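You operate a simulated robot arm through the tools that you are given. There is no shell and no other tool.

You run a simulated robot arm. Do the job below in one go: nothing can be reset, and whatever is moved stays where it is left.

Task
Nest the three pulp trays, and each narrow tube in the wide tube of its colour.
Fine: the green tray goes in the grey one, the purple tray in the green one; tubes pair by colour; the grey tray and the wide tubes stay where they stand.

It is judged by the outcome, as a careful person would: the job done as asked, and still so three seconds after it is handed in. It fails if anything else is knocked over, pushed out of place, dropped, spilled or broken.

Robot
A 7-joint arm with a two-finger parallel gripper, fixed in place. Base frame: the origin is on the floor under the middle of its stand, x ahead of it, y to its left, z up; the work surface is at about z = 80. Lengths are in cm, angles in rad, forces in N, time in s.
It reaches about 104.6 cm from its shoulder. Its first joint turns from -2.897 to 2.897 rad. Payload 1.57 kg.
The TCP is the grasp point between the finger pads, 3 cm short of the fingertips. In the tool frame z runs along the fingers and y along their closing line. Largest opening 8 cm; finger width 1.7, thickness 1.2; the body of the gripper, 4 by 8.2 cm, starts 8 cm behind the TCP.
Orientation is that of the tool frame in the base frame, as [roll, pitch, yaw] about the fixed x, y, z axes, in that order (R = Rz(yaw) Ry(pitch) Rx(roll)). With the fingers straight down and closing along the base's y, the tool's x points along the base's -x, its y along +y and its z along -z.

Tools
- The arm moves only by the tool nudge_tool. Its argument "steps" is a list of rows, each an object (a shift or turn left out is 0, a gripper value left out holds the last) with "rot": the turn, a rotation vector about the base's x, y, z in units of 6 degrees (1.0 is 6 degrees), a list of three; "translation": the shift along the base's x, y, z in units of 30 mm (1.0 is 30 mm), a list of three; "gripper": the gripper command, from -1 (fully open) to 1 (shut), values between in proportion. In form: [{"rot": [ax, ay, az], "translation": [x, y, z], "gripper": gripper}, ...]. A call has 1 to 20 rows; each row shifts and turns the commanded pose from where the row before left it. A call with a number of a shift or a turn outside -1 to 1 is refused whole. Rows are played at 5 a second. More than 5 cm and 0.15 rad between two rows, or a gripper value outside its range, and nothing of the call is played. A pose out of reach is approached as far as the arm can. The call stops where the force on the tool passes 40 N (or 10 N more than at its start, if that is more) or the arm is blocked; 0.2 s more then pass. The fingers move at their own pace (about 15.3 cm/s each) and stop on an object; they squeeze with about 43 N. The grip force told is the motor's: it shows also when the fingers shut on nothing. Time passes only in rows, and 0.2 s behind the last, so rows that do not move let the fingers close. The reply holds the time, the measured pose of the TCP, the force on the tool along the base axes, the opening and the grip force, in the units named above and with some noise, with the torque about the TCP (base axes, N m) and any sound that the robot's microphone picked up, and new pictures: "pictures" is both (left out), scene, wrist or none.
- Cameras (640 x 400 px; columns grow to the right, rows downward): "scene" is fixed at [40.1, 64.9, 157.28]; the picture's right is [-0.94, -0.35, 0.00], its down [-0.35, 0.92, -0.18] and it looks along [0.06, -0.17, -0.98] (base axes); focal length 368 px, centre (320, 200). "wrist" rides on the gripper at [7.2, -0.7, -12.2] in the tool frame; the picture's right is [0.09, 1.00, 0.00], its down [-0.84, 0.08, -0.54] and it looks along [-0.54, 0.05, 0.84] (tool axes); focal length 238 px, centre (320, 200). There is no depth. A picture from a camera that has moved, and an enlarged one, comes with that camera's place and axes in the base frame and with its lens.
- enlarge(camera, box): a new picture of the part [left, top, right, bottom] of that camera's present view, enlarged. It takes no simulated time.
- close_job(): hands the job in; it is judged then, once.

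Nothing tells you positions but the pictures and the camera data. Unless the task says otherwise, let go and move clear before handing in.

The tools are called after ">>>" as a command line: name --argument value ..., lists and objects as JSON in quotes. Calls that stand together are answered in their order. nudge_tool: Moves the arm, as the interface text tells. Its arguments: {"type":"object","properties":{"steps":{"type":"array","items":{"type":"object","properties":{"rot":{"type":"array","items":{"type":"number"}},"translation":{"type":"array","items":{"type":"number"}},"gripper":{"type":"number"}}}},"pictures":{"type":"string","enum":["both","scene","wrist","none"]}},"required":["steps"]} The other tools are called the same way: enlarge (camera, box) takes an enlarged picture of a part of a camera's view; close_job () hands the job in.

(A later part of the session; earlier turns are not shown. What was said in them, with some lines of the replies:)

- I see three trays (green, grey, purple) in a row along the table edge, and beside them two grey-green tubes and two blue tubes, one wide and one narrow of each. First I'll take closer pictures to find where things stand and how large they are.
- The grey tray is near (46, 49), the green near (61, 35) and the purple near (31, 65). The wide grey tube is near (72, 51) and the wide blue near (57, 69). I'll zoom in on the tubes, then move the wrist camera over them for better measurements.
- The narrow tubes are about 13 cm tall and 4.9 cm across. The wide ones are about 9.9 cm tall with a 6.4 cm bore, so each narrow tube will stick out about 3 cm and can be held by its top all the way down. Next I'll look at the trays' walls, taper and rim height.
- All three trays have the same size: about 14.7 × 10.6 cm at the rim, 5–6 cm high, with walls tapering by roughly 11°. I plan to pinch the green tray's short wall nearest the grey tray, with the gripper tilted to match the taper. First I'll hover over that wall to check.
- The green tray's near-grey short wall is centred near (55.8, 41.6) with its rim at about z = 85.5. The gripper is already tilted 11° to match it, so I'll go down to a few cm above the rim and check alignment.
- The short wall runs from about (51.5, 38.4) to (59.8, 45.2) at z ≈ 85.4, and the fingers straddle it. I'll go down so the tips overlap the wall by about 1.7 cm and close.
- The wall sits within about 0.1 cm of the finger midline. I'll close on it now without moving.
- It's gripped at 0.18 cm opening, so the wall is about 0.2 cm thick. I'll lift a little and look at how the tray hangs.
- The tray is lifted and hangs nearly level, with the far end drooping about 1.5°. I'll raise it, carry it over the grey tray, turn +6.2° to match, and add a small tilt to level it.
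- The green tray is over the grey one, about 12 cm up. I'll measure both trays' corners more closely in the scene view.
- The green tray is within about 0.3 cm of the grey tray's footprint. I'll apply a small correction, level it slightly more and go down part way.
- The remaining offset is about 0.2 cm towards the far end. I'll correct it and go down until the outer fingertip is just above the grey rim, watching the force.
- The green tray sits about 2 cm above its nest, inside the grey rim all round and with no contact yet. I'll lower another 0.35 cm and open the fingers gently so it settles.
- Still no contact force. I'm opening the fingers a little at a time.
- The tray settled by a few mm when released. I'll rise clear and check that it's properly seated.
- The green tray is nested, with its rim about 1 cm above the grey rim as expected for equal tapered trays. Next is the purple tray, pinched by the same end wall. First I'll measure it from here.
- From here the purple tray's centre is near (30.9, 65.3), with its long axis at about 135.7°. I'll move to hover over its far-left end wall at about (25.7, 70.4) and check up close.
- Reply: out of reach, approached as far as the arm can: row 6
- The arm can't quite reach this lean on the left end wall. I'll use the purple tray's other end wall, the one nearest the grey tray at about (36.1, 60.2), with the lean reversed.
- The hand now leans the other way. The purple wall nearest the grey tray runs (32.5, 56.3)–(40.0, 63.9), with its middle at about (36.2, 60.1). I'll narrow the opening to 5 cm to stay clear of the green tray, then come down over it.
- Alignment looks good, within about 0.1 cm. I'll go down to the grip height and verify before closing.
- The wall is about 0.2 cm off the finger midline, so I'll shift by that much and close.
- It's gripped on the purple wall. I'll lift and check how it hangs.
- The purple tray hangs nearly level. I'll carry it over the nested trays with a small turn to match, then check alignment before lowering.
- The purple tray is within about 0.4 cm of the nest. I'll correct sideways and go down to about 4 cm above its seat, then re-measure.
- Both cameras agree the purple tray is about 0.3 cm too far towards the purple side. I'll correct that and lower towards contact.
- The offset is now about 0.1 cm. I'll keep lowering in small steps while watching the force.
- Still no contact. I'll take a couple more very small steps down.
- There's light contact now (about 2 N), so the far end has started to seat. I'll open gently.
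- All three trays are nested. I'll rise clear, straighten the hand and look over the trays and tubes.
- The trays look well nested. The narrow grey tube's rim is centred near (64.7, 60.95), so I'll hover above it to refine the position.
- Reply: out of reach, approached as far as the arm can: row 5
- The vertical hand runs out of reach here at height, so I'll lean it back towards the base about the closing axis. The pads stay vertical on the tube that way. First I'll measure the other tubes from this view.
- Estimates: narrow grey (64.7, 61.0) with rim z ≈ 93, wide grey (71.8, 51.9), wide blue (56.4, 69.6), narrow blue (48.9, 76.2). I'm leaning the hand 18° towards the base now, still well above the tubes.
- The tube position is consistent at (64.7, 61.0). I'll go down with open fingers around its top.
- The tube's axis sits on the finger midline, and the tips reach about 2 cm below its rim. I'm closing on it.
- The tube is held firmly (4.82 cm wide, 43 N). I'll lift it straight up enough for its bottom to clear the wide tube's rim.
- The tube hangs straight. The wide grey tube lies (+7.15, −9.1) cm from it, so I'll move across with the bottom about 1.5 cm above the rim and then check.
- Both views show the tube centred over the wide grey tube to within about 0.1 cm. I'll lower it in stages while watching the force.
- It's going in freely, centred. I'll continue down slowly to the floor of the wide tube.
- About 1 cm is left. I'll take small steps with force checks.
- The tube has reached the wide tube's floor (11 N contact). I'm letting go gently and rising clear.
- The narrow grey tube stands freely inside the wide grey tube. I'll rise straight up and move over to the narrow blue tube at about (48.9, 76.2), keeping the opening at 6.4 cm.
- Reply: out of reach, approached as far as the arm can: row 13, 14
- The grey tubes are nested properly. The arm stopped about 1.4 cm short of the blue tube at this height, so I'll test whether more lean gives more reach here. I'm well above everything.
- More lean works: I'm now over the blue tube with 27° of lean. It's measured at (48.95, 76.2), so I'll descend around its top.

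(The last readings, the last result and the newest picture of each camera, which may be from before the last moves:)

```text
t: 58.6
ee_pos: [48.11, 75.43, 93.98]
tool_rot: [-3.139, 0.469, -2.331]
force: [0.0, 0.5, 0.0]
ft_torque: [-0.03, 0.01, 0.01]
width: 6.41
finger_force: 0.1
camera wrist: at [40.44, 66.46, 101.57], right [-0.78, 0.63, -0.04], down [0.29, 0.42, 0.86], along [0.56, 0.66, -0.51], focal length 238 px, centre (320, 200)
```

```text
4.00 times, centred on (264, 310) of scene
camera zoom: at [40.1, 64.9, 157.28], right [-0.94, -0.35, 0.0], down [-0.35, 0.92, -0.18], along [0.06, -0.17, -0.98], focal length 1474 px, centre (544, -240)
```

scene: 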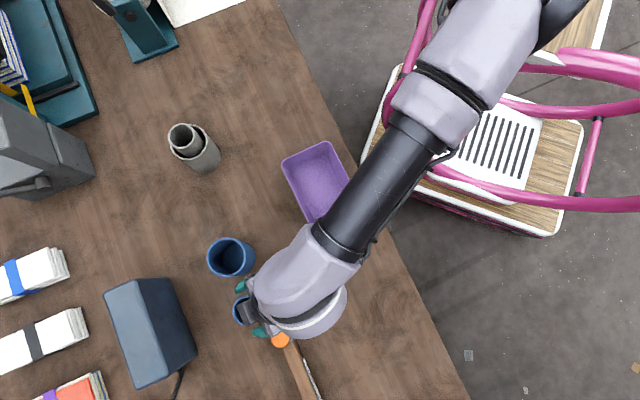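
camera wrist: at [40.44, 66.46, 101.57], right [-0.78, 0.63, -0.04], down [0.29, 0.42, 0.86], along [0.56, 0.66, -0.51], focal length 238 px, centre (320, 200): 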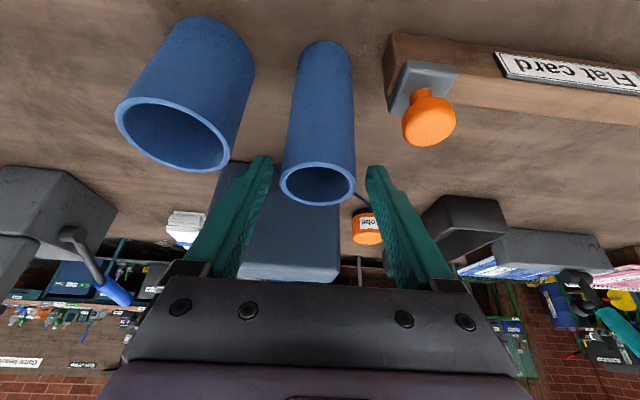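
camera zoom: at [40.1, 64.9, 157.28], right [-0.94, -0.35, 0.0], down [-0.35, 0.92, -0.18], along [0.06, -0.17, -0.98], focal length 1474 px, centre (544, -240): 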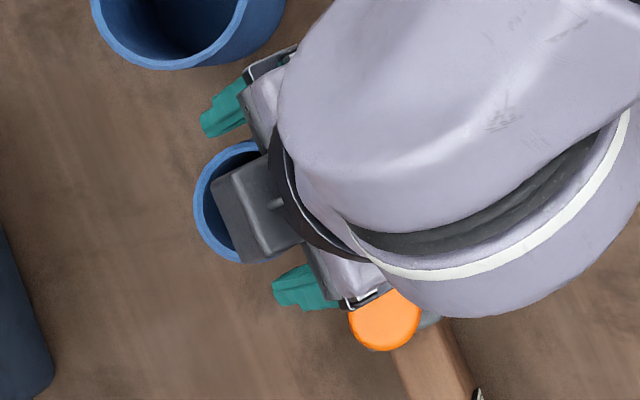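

The tube is centred between the fingers. Closing.

>>> nudge_tool --steps '[{"translation": [0.03, 0.03, 0]}, {"gripper": 0}, {"gripper": 1}, {}, {}, {}]' --pictures "wrist"

>>> enlarge --camera "wrist" --box '[220, 60, 420, 220]'

```text
t: 60.0
ee_pos: [48.34, 75.56, 93.87]
tool_rot: [-3.139, 0.467, -2.332]
force: [0.4, 0.2, 1.1]
ft_torque: [0.0, -0.02, -0.04]
width: 4.84
finger_force: 42.8
camera wrist: at [40.54, 66.54, 101.56], right [-0.78, 0.63, -0.04], down [0.29, 0.42, 0.86], along [0.56, 0.66, -0.51], focal length 238 px, centre (320, 200)
```

wrist: 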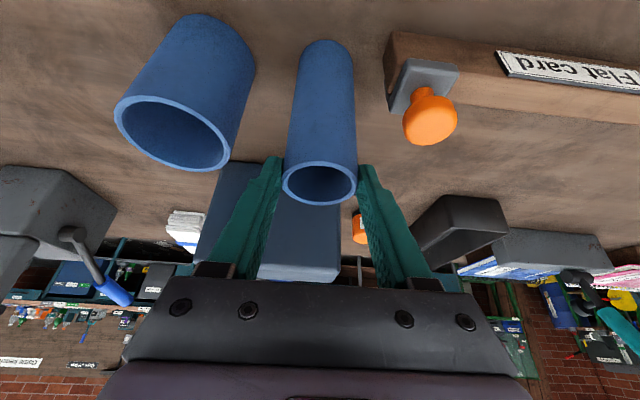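

```text
2.50 times, centred on (320, 140) of wrist
camera zoom: at [40.54, 66.54, 101.56], right [-0.78, 0.63, -0.04], down [0.29, 0.42, 0.86], along [0.56, 0.66, -0.51], focal length 596 px, centre (320, 350)
```

zoom: 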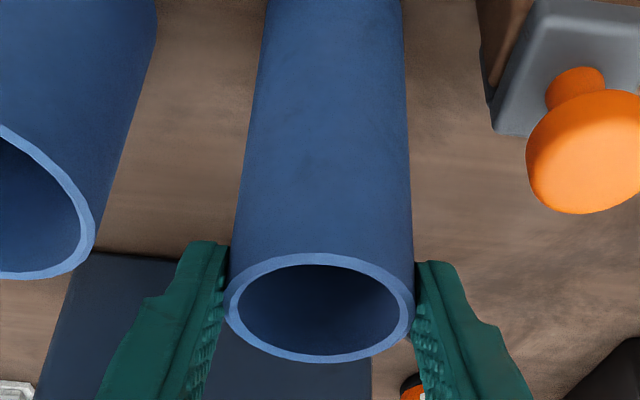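

Gripped (4.84 cm). I'll lift straight first, then drift slightly towards the base to stay within reach at height.

>>> nudge_tool --steps '[{"translation": [0, 0, 0.2]}, {"translation": [0, 0, 0.6]}, {"translation": [-0.07, -0.07, 0.8]}, {"translation": [-0.14, -0.15, 0.9]}, {"translation": [-0.14, -0.15, 0.9]}, {"translation": [0, 0, 0.45]}, {}, {}]'

>>> enlarge --camera "wrist" --box '[60, 0, 380, 210]'

```text
t: 61.8
ee_pos: [47.24, 74.33, 105.54]
tool_rot: [-3.14, 0.467, -2.33]
force: [-0.4, 0.0, 0.1]
ft_torque: [0.0, -0.04, 0.03]
width: 4.83
finger_force: 42.8
camera wrist: at [39.5, 65.41, 113.11], right [-0.78, 0.63, -0.04], down [0.29, 0.42, 0.86], along [0.56, 0.66, -0.51], focal length 238 px, centre (320, 200)
```

scene: 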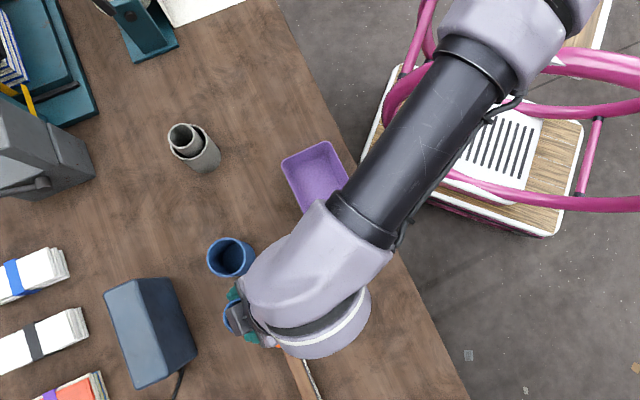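
wrist: 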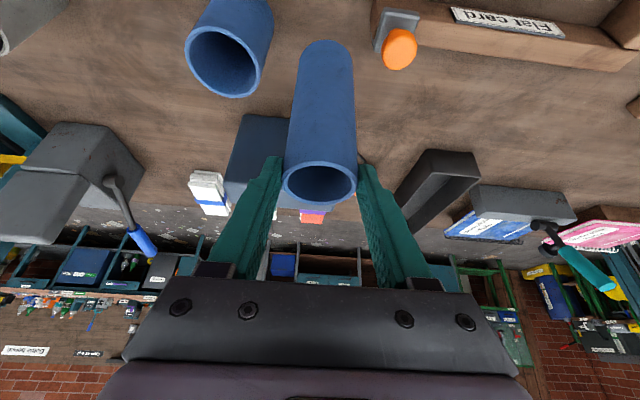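

```text
1.90 times, centred on (220, 105) of wrist
camera zoom: at [39.5, 65.41, 113.11], right [-0.78, 0.63, -0.04], down [0.29, 0.42, 0.86], along [0.56, 0.66, -0.51], focal length 454 px, centre (510, 381)
```

zoom: 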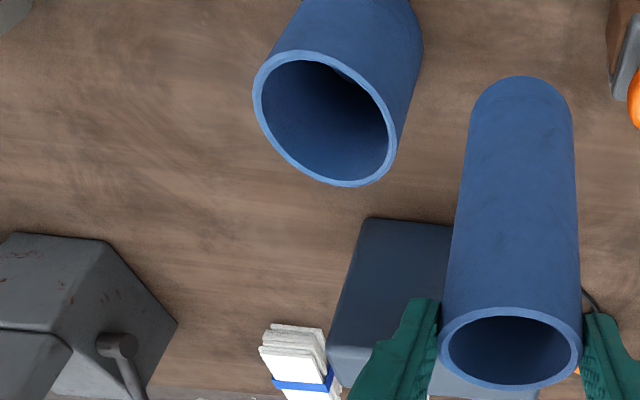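

It's lifted and hanging straight. The wide blue tube lies (+8.57, −5.5) cm away, so I'll move over it and check.

>>> nudge_tool --steps '[{"translation": [0.25, -0.16, 0]}, {"translation": [0.55, -0.35, 0]}, {"translation": [0.7, -0.45, 0]}, {"translation": [0.7, -0.45, 0]}, {"translation": [0.45, -0.29, 0]}, {"translation": [0.207, -0.133, 0]}, {}, {}]'

>>> enlarge --camera "wrist" --box '[220, 20, 420, 205]'

>>> enlarge --camera "scene" --box '[170, 200, 298, 300]'

```text
t: 63.6
ee_pos: [55.85, 69.0, 105.51]
tool_rot: [-3.138, 0.467, -2.33]
force: [-0.2, -0.5, -0.2]
ft_torque: [0.02, -0.02, 0.03]
width: 4.84
finger_force: 43.1
camera wrist: at [48.1, 59.93, 113.13], right [-0.78, 0.63, -0.04], down [0.29, 0.42, 0.86], along [0.56, 0.66, -0.51], focal length 238 px, centre (320, 200)
```

scene: 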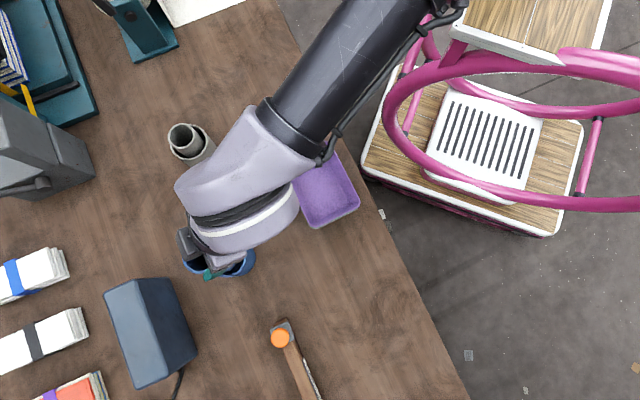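
wrist: 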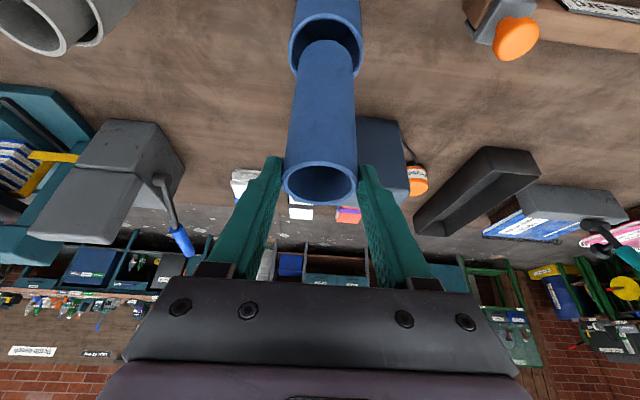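

```text
2.16 times, centred on (320, 112) of wrist
camera zoom: at [48.1, 59.93, 113.13], right [-0.78, 0.63, -0.04], down [0.29, 0.42, 0.86], along [0.56, 0.66, -0.51], focal length 515 px, centre (320, 389)
```

zoom: 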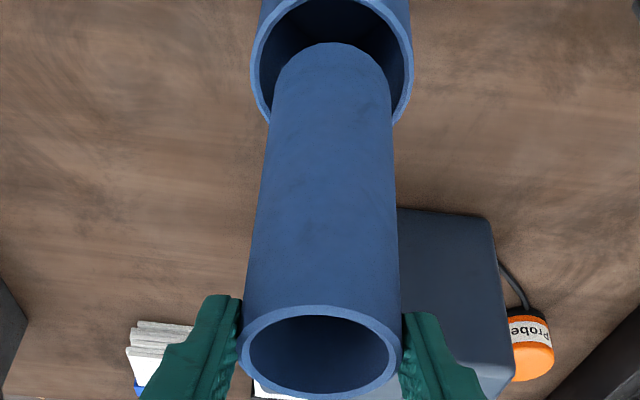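

```text
4.00 times, centred on (234, 250) of scene
camera zoom: at [40.1, 64.9, 157.28], right [-0.94, -0.35, 0.0], down [-0.35, 0.92, -0.18], along [0.06, -0.17, -0.98], focal length 1474 px, centre (664, 0)
```

zoom: 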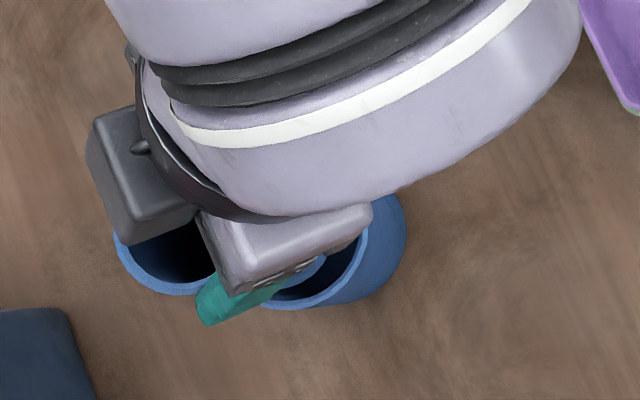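

Laterally it's centred. I'll check the radial alignment near the top of the wrist view.

>>> enlarge --camera "wrist" --box '[270, 0, 390, 75]'

>>> enlarge --camera "scene" --box '[180, 235, 260, 285]'

```text
5.33 times, centred on (330, 38) of wrist
camera zoom: at [48.1, 59.93, 113.13], right [-0.78, 0.63, -0.04], down [0.29, 0.42, 0.86], along [0.56, 0.66, -0.51], focal length 1271 px, centre (267, 1067)
```

zoom: 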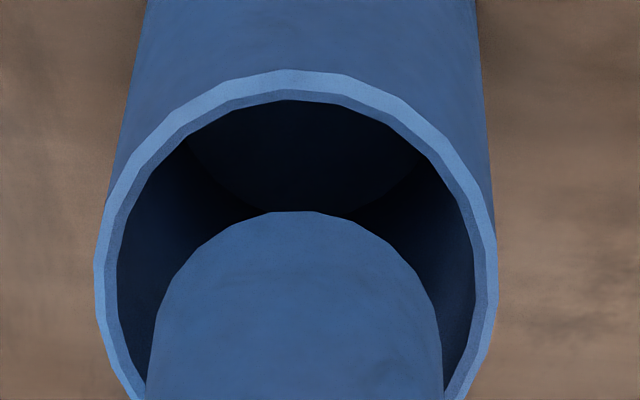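

```text
8.00 times, centred on (220, 260) of scene
camera zoom: at [40.1, 64.9, 157.28], right [-0.94, -0.35, 0.0], down [-0.35, 0.92, -0.18], along [0.06, -0.17, -0.98], focal length 2947 px, centre (1120, -280)
```

zoom: 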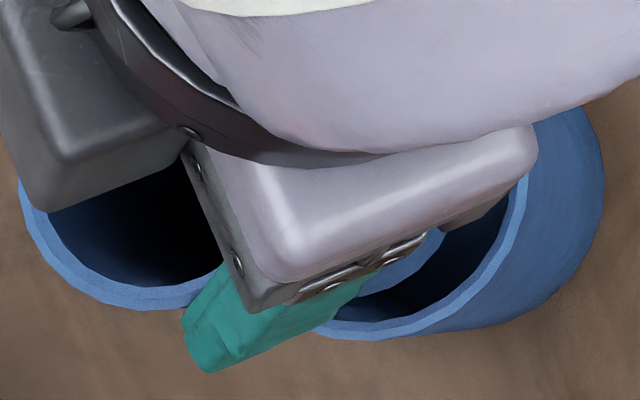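

It's centred over the wide blue tube to within about 0.1 cm. Lowering in stages.

>>> nudge_tool --steps '[{"translation": [0, 0, -0.3]}, {"translation": [0, 0, -0.4]}, {"translation": [0, 0, -0.5]}, {"translation": [0, 0, -0.6]}, {"translation": [0, 0, -0.6]}, {}]'

>>> enlarge --camera "wrist" --box '[240, 0, 420, 170]'

```text
t: 65.0
ee_pos: [55.7, 68.93, 98.25]
tool_rot: [-3.141, 0.468, -2.33]
force: [0.7, -0.1, -0.1]
ft_torque: [0.05, -0.02, -0.02]
width: 4.83
finger_force: 43.8
camera wrist: at [48.11, 59.91, 105.87], right [-0.78, 0.63, -0.04], down [0.29, 0.42, 0.86], along [0.56, 0.66, -0.51], focal length 238 px, centre (320, 200)
```

scene: 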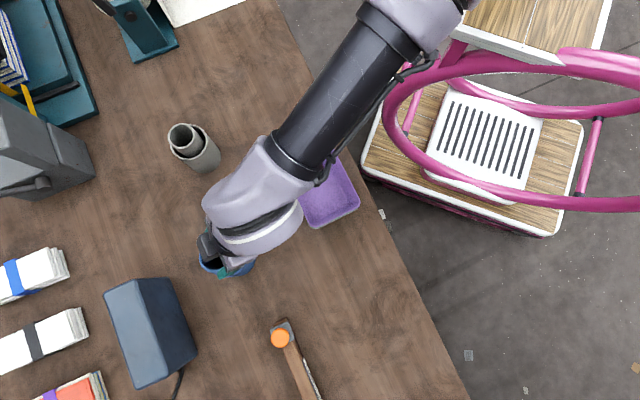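
wrist: 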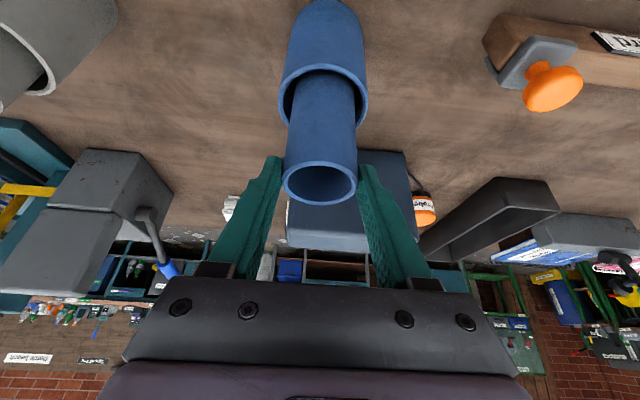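

```text
2.35 times, centred on (330, 85) of wrist
camera zoom: at [48.11, 59.91, 105.87], right [-0.78, 0.63, -0.04], down [0.29, 0.42, 0.86], along [0.56, 0.66, -0.51], focal length 561 px, centre (296, 471)
```

zoom: 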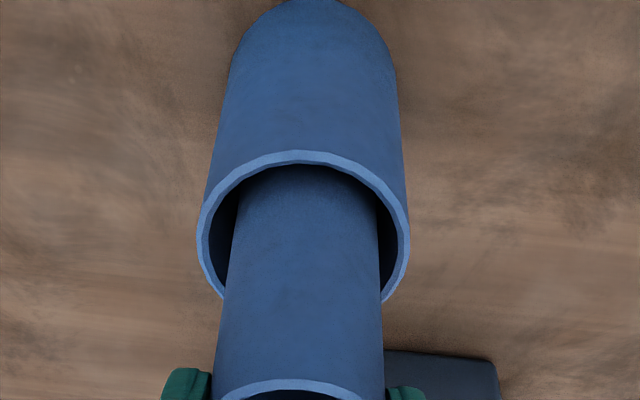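

It's inserted freely. Continuing down.

>>> nudge_tool --steps '[{"translation": [0, 0, -0.4]}, {"translation": [0, 0, -0.4]}, {"translation": [0, 0, -0.25]}, {}]' --pictures "wrist"

>>> nudge_tool --steps '[{"translation": [0, 0, -0.08]}, {}]' --pictures "none"

```text
t: 66.0
ee_pos: [55.88, 69.0, 95.11]
tool_rot: [-3.14, 0.47, -2.331]
force: [-0.2, 0.3, -0.4]
ft_torque: [0.01, -0.01, 0.03]
width: 4.84
finger_force: 43.3
camera wrist: at [48.1, 59.92, 102.71], right [-0.78, 0.63, -0.04], down [0.29, 0.42, 0.86], along [0.56, 0.66, -0.51], focal length 238 px, centre (320, 200)
```

wrist: 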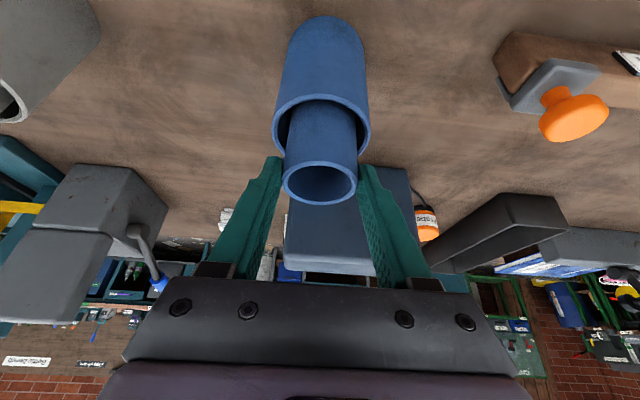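

```text
t: 66.6
ee_pos: [55.75, 68.84, 94.76]
tool_rot: [-3.141, 0.468, -2.332]
force: [0.0, -0.5, -0.1]
ft_torque: [0.0, 0.01, 0.0]
width: 4.82
finger_force: 42.9
```

>>> nudge_tool --steps '[{"translation": [0, 0, -0.08]}, {}]' --pictures "none"

>>> nudge_tool --steps '[{"translation": [0, 0, -0.05]}, {}]' --pictures "none"

```text
t: 67.2
ee_pos: [55.7, 69.05, 94.68]
tool_rot: [-3.139, 0.468, -2.331]
force: [0.3, 0.6, -0.3]
ft_torque: [-0.01, -0.01, 0.0]
width: 4.83
finger_force: 42.9
```

```text
t: 67.8
ee_pos: [55.84, 69.04, 94.46]
tool_rot: [-3.141, 0.466, -2.33]
force: [-0.2, 0.0, 0.2]
ft_torque: [0.01, -0.04, 0.0]
width: 4.84
finger_force: 42.9
```

>>> nudge_tool --steps '[{"translation": [0, 0, -0.04]}, {}]' --pictures "none"

>>> nudge_tool --steps '[{"translation": [0, 0, -0.03]}, {}]' --pictures "wrist"

```text
t: 68.4
ee_pos: [55.86, 69.02, 94.22]
tool_rot: [-3.139, 0.467, -2.331]
force: [1.2, 0.0, 0.3]
ft_torque: [-0.01, -0.06, -0.01]
width: 4.83
finger_force: 43.1
```

```text
t: 69.0
ee_pos: [55.81, 68.81, 94.4]
tool_rot: [-3.14, 0.47, -2.33]
force: [-0.1, 0.3, 6.2]
ft_torque: [-0.08, -0.07, -0.03]
width: 4.86
finger_force: 43.2
camera wrist: at [48.09, 59.93, 101.94], right [-0.78, 0.63, -0.04], down [0.29, 0.42, 0.86], along [0.56, 0.66, -0.51], focal length 238 px, centre (320, 200)
```

wrist: 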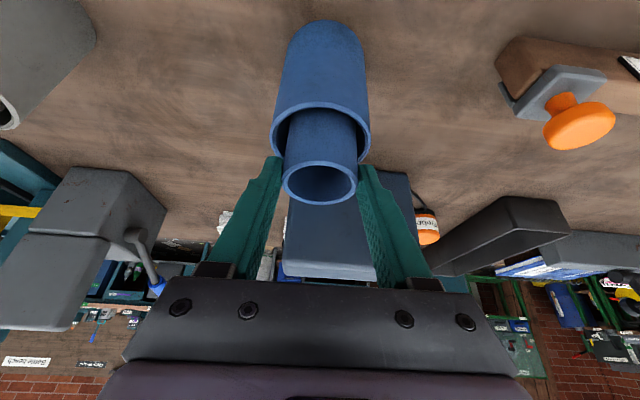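

The blue tube has touched the floor of the wide one (6 N). I'm releasing gently and rising straight up.

>>> nudge_tool --steps '[{"translation": [0, 0, 0.01]}, {"gripper": -0.3}, {"gripper": -0.6}, {}]' --pictures "wrist"

>>> nudge_tool --steps '[{"translation": [0, 0, 0.3]}, {"translation": [0, 0, 0.7]}, {"translation": [-0.1, -0.1, 1]}, {"translation": [-0.5, -0.55, 0.8]}, {"translation": [-0.9, -0.95, 0.5]}, {"translation": [-0.9, -0.95, 0.5], "rot": [-0.73, 0.69, 0]}, {"translation": [-0.9, -0.95, 0.5], "rot": [-0.73, 0.69, 0]}, {"translation": [-0.9, -0.95, 0.5], "rot": [-0.73, 0.69, 0]}, {"translation": [-0.9, -0.95, 0], "rot": [-0.73, 0.69, 0]}, {}]'

>>> enlarge --camera "scene" --box '[150, 110, 278, 290]'

>>> enlarge --camera "scene" --box '[265, 130, 377, 240]'

```text
t: 70.0
ee_pos: [55.83, 68.9, 94.24]
tool_rot: [-3.139, 0.468, -2.328]
force: [0.5, -0.7, -0.1]
ft_torque: [0.02, -0.08, 0.0]
width: 6.38
finger_force: 0.1
camera wrist: at [48.1, 59.9, 101.88], right [-0.78, 0.63, -0.04], down [0.29, 0.42, 0.86], along [0.56, 0.66, -0.51], focal length 238 px, centre (320, 200)
```

wrist: 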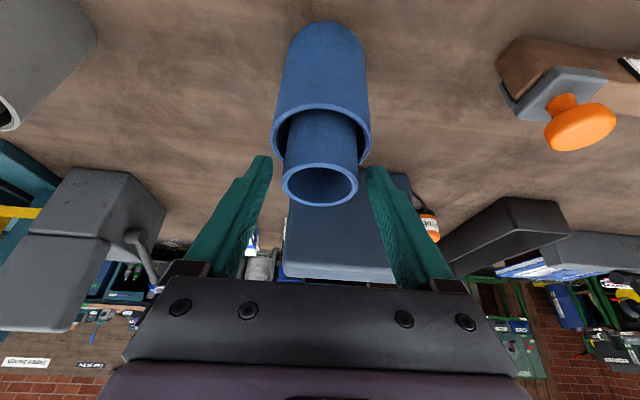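

```text
t: 72.2
ee_pos: [40.41, 52.54, 108.79]
tool_rot: [-3.138, 0.046, -2.33]
force: [0.3, 0.2, -0.4]
ft_torque: [-0.02, -0.01, 0.02]
width: 6.4
finger_force: 0.2
camera wrist: at [35.6, 46.63, 120.56], right [-0.79, 0.62, -0.01], down [0.5, 0.64, 0.58], along [0.36, 0.45, -0.81], focal length 238 px, centre (320, 200)
```

scene: 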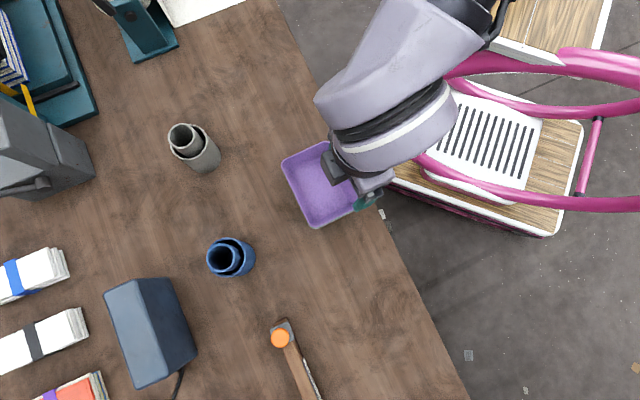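
wrist: 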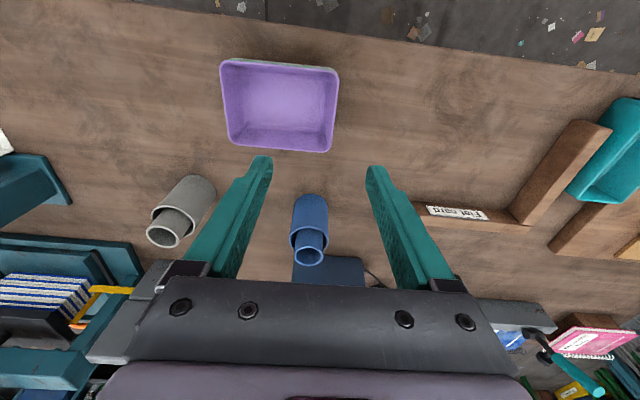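

```text
2.22 times, centred on (214, 200) of scene
camera zoom: at [40.1, 64.9, 157.28], right [-0.94, -0.35, 0.0], down [-0.35, 0.92, -0.18], along [0.06, -0.17, -0.98], focal length 819 px, centre (556, 200)
```

zoom: 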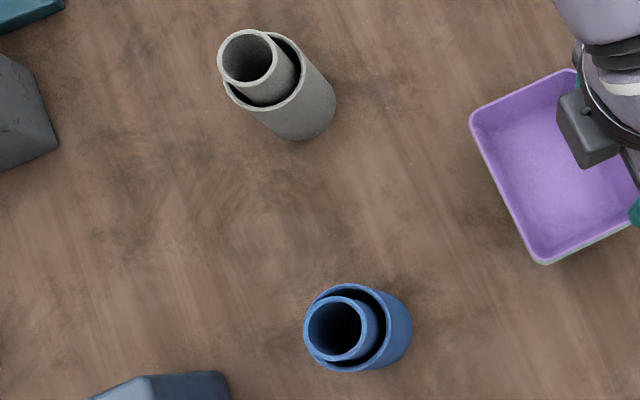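

```text
3.64 times, centred on (321, 185) of scene
camera zoom: at [40.1, 64.9, 157.28], right [-0.94, -0.35, 0.0], down [-0.35, 0.92, -0.18], along [0.06, -0.17, -0.98], focal length 1340 px, centre (316, 254)
```

zoom: 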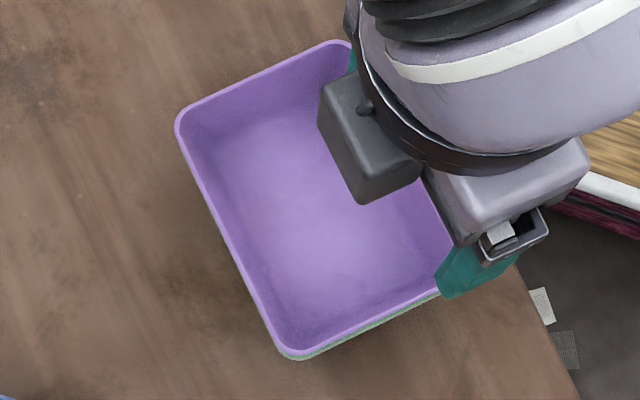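

Both tube pairs are nested. Now I'll check whether the tray stack is fully seated and level.

>>> enlarge --camera "wrist" --box '[205, 45, 355, 165]'

>>> nudge_tool --steps '[{"translation": [-0.9, -0.95, 0]}, {"translation": [-0.9, -0.95, 0], "rot": [0.73, -0.69, 0]}, {"translation": [-0.9, -0.95, -0.4], "rot": [0.73, -0.69, 0]}, {"translation": [-0.3, -0.3, -0.6], "rot": [0.73, -0.69, 0]}, {"translation": [0, 0, -0.6], "rot": [0.73, -0.69, 0]}, {"translation": [0, 0, -0.3], "rot": [0.36, -0.34, 0]}, {}]'

>>> enlarge --camera "wrist" --box '[200, 40, 440, 190]'

```text
3.33 times, centred on (280, 105) of wrist
camera zoom: at [35.6, 46.63, 120.56], right [-0.79, 0.62, -0.01], down [0.5, 0.64, 0.58], along [0.36, 0.45, -0.81], focal length 794 px, centre (453, 517)
```

zoom: 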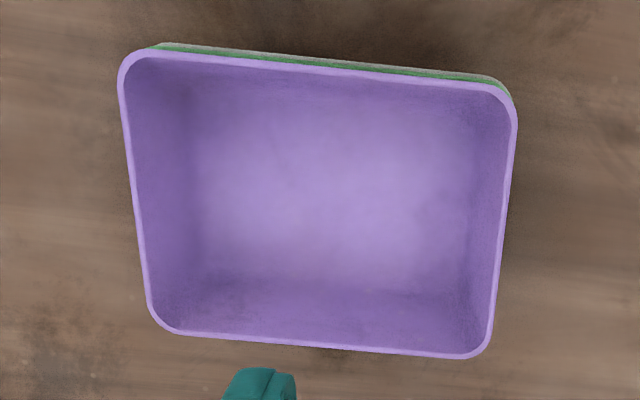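

```text
t: 73.8
ee_pos: [31.53, 43.34, 102.97]
tool_rot: [-3.14, 0.519, -2.329]
force: [-0.2, 0.3, -0.6]
ft_torque: [0.0, 0.0, 0.01]
width: 6.4
finger_force: 0.0
camera wrist: at [23.53, 33.98, 109.93], right [-0.78, 0.63, -0.05], down [0.26, 0.39, 0.89], along [0.58, 0.68, -0.46], focal length 238 px, centre (320, 200)
```

scene: 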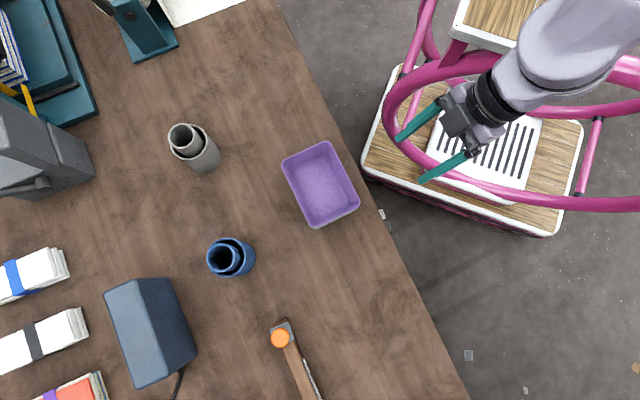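
wrist: 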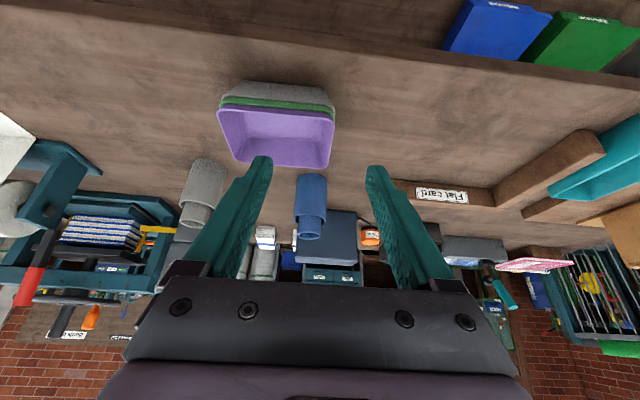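

```text
2.67 times, centred on (320, 115) of wrist
camera zoom: at [23.53, 33.98, 109.93], right [-0.78, 0.63, -0.05], down [0.26, 0.39, 0.89], along [0.58, 0.68, -0.46], focal length 636 px, centre (320, 427)
```

zoom: 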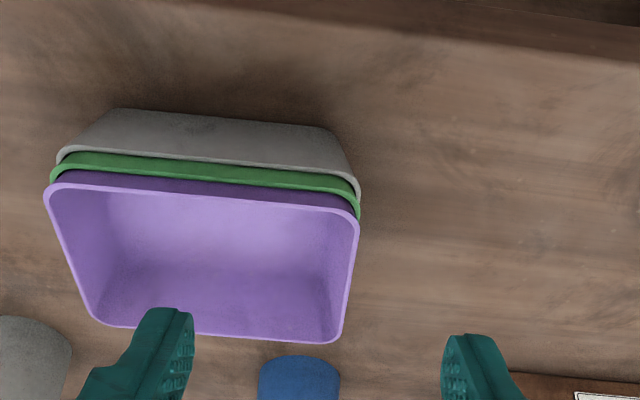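

>>> enlarge --camera "wrist" --box '[212, 75, 276, 115]'

>>> enlarge --camera "wrist" --box '[280, 80, 344, 120]'

```text
10.00 times, centred on (244, 95) of wrist
camera zoom: at [23.53, 33.98, 109.93], right [-0.78, 0.63, -0.05], down [0.26, 0.39, 0.89], along [0.58, 0.68, -0.46], focal length 2384 px, centre (1080, 1250)
```

zoom: 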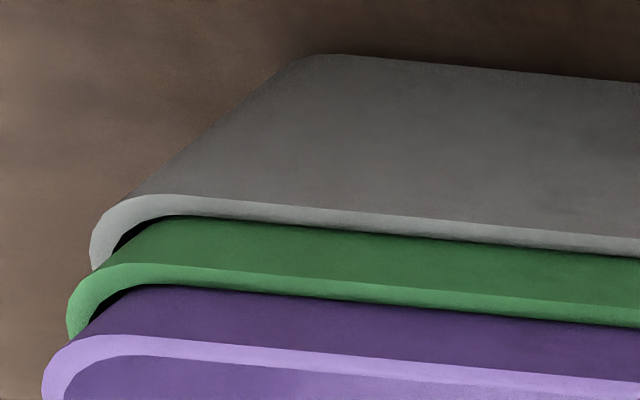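

```text
10.00 times, centred on (312, 100) of wrist
camera zoom: at [23.53, 33.98, 109.93], right [-0.78, 0.63, -0.05], down [0.26, 0.39, 0.89], along [0.58, 0.68, -0.46], focal length 2384 px, centre (400, 1200)
```

zoom: 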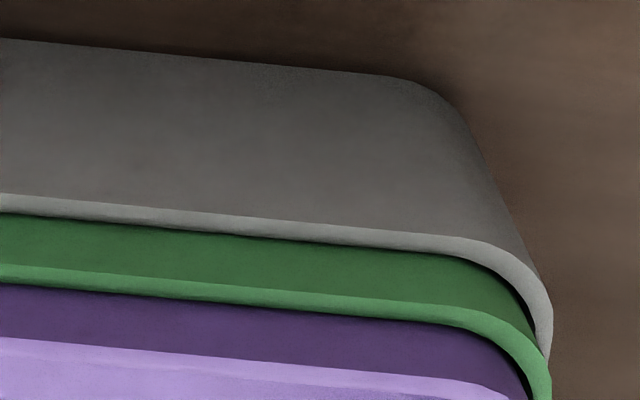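

The tray rims are evenly spaced, about 1 cm apart, and parallel, so the stack is fully seated. Last, I'll check that the wide tubes haven't shifted.

>>> enlarge --camera "scene" --box '[195, 230, 275, 280]'

>>> enlarge --camera "scene" --box '[160, 118, 240, 168]'

>>> enlarge --camera "scene" --box '[260, 140, 420, 240]'

```text
8.00 times, centred on (235, 255) of scene
camera zoom: at [40.1, 64.9, 157.28], right [-0.94, -0.35, 0.0], down [-0.35, 0.92, -0.18], along [0.06, -0.17, -0.98], focal length 2947 px, centre (1000, -240)
```

zoom: 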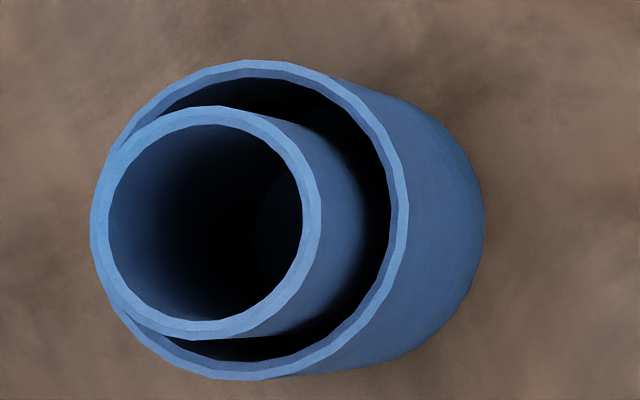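

```text
8.00 times, centred on (200, 143) of scene
camera zoom: at [40.1, 64.9, 157.28], right [-0.94, -0.35, 0.0], down [-0.35, 0.92, -0.18], along [0.06, -0.17, -0.98], focal length 2947 px, centre (1280, 656)
```

zoom: 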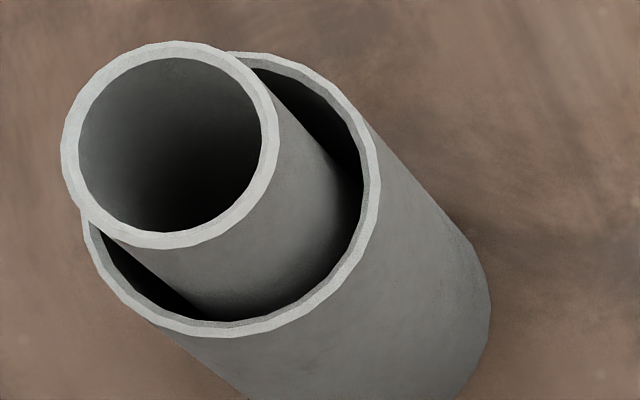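

```text
4.00 times, centred on (340, 190) of scene
camera zoom: at [40.1, 64.9, 157.28], right [-0.94, -0.35, 0.0], down [-0.35, 0.92, -0.18], along [0.06, -0.17, -0.98], focal length 1474 px, centre (240, 240)
```

zoom: 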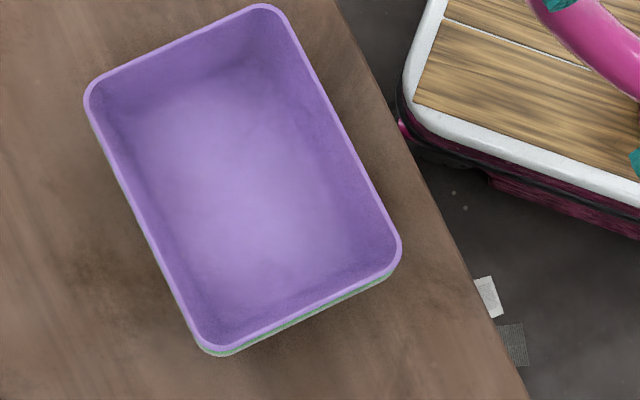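

Everything is in place: the purple tray is in the green one in the grey one, and each narrow tube stands in the wide tube of its colour. The wide tubes and the grey tray are where they started, and the arm is clear, so I'm handing the job in.

>>> close_job

```text
The job is handed in.
```

The job is done and handed in. The green tray sits in the grey one, the purple tray sits in the green one, and each narrow tube stands in the wide tube of its colour.

- **Trays:** the three rims are level and evenly spaced, about 1 cm apart. I let go of the green tray roughly half a centimetre above its seat and it settled into place. The purple tray was already touching when I opened the fingers.
- **Tubes:** I lowered both narrow tubes until they touched the floor of the wide ones, then released them. They stand freely and stick up about 3 cm.
- **Left in place:** in the last pictures the wide tubes and the grey tray line up with where they stood at the start. I saw nothing else moved or knocked over, and the arm was clear before I handed in.
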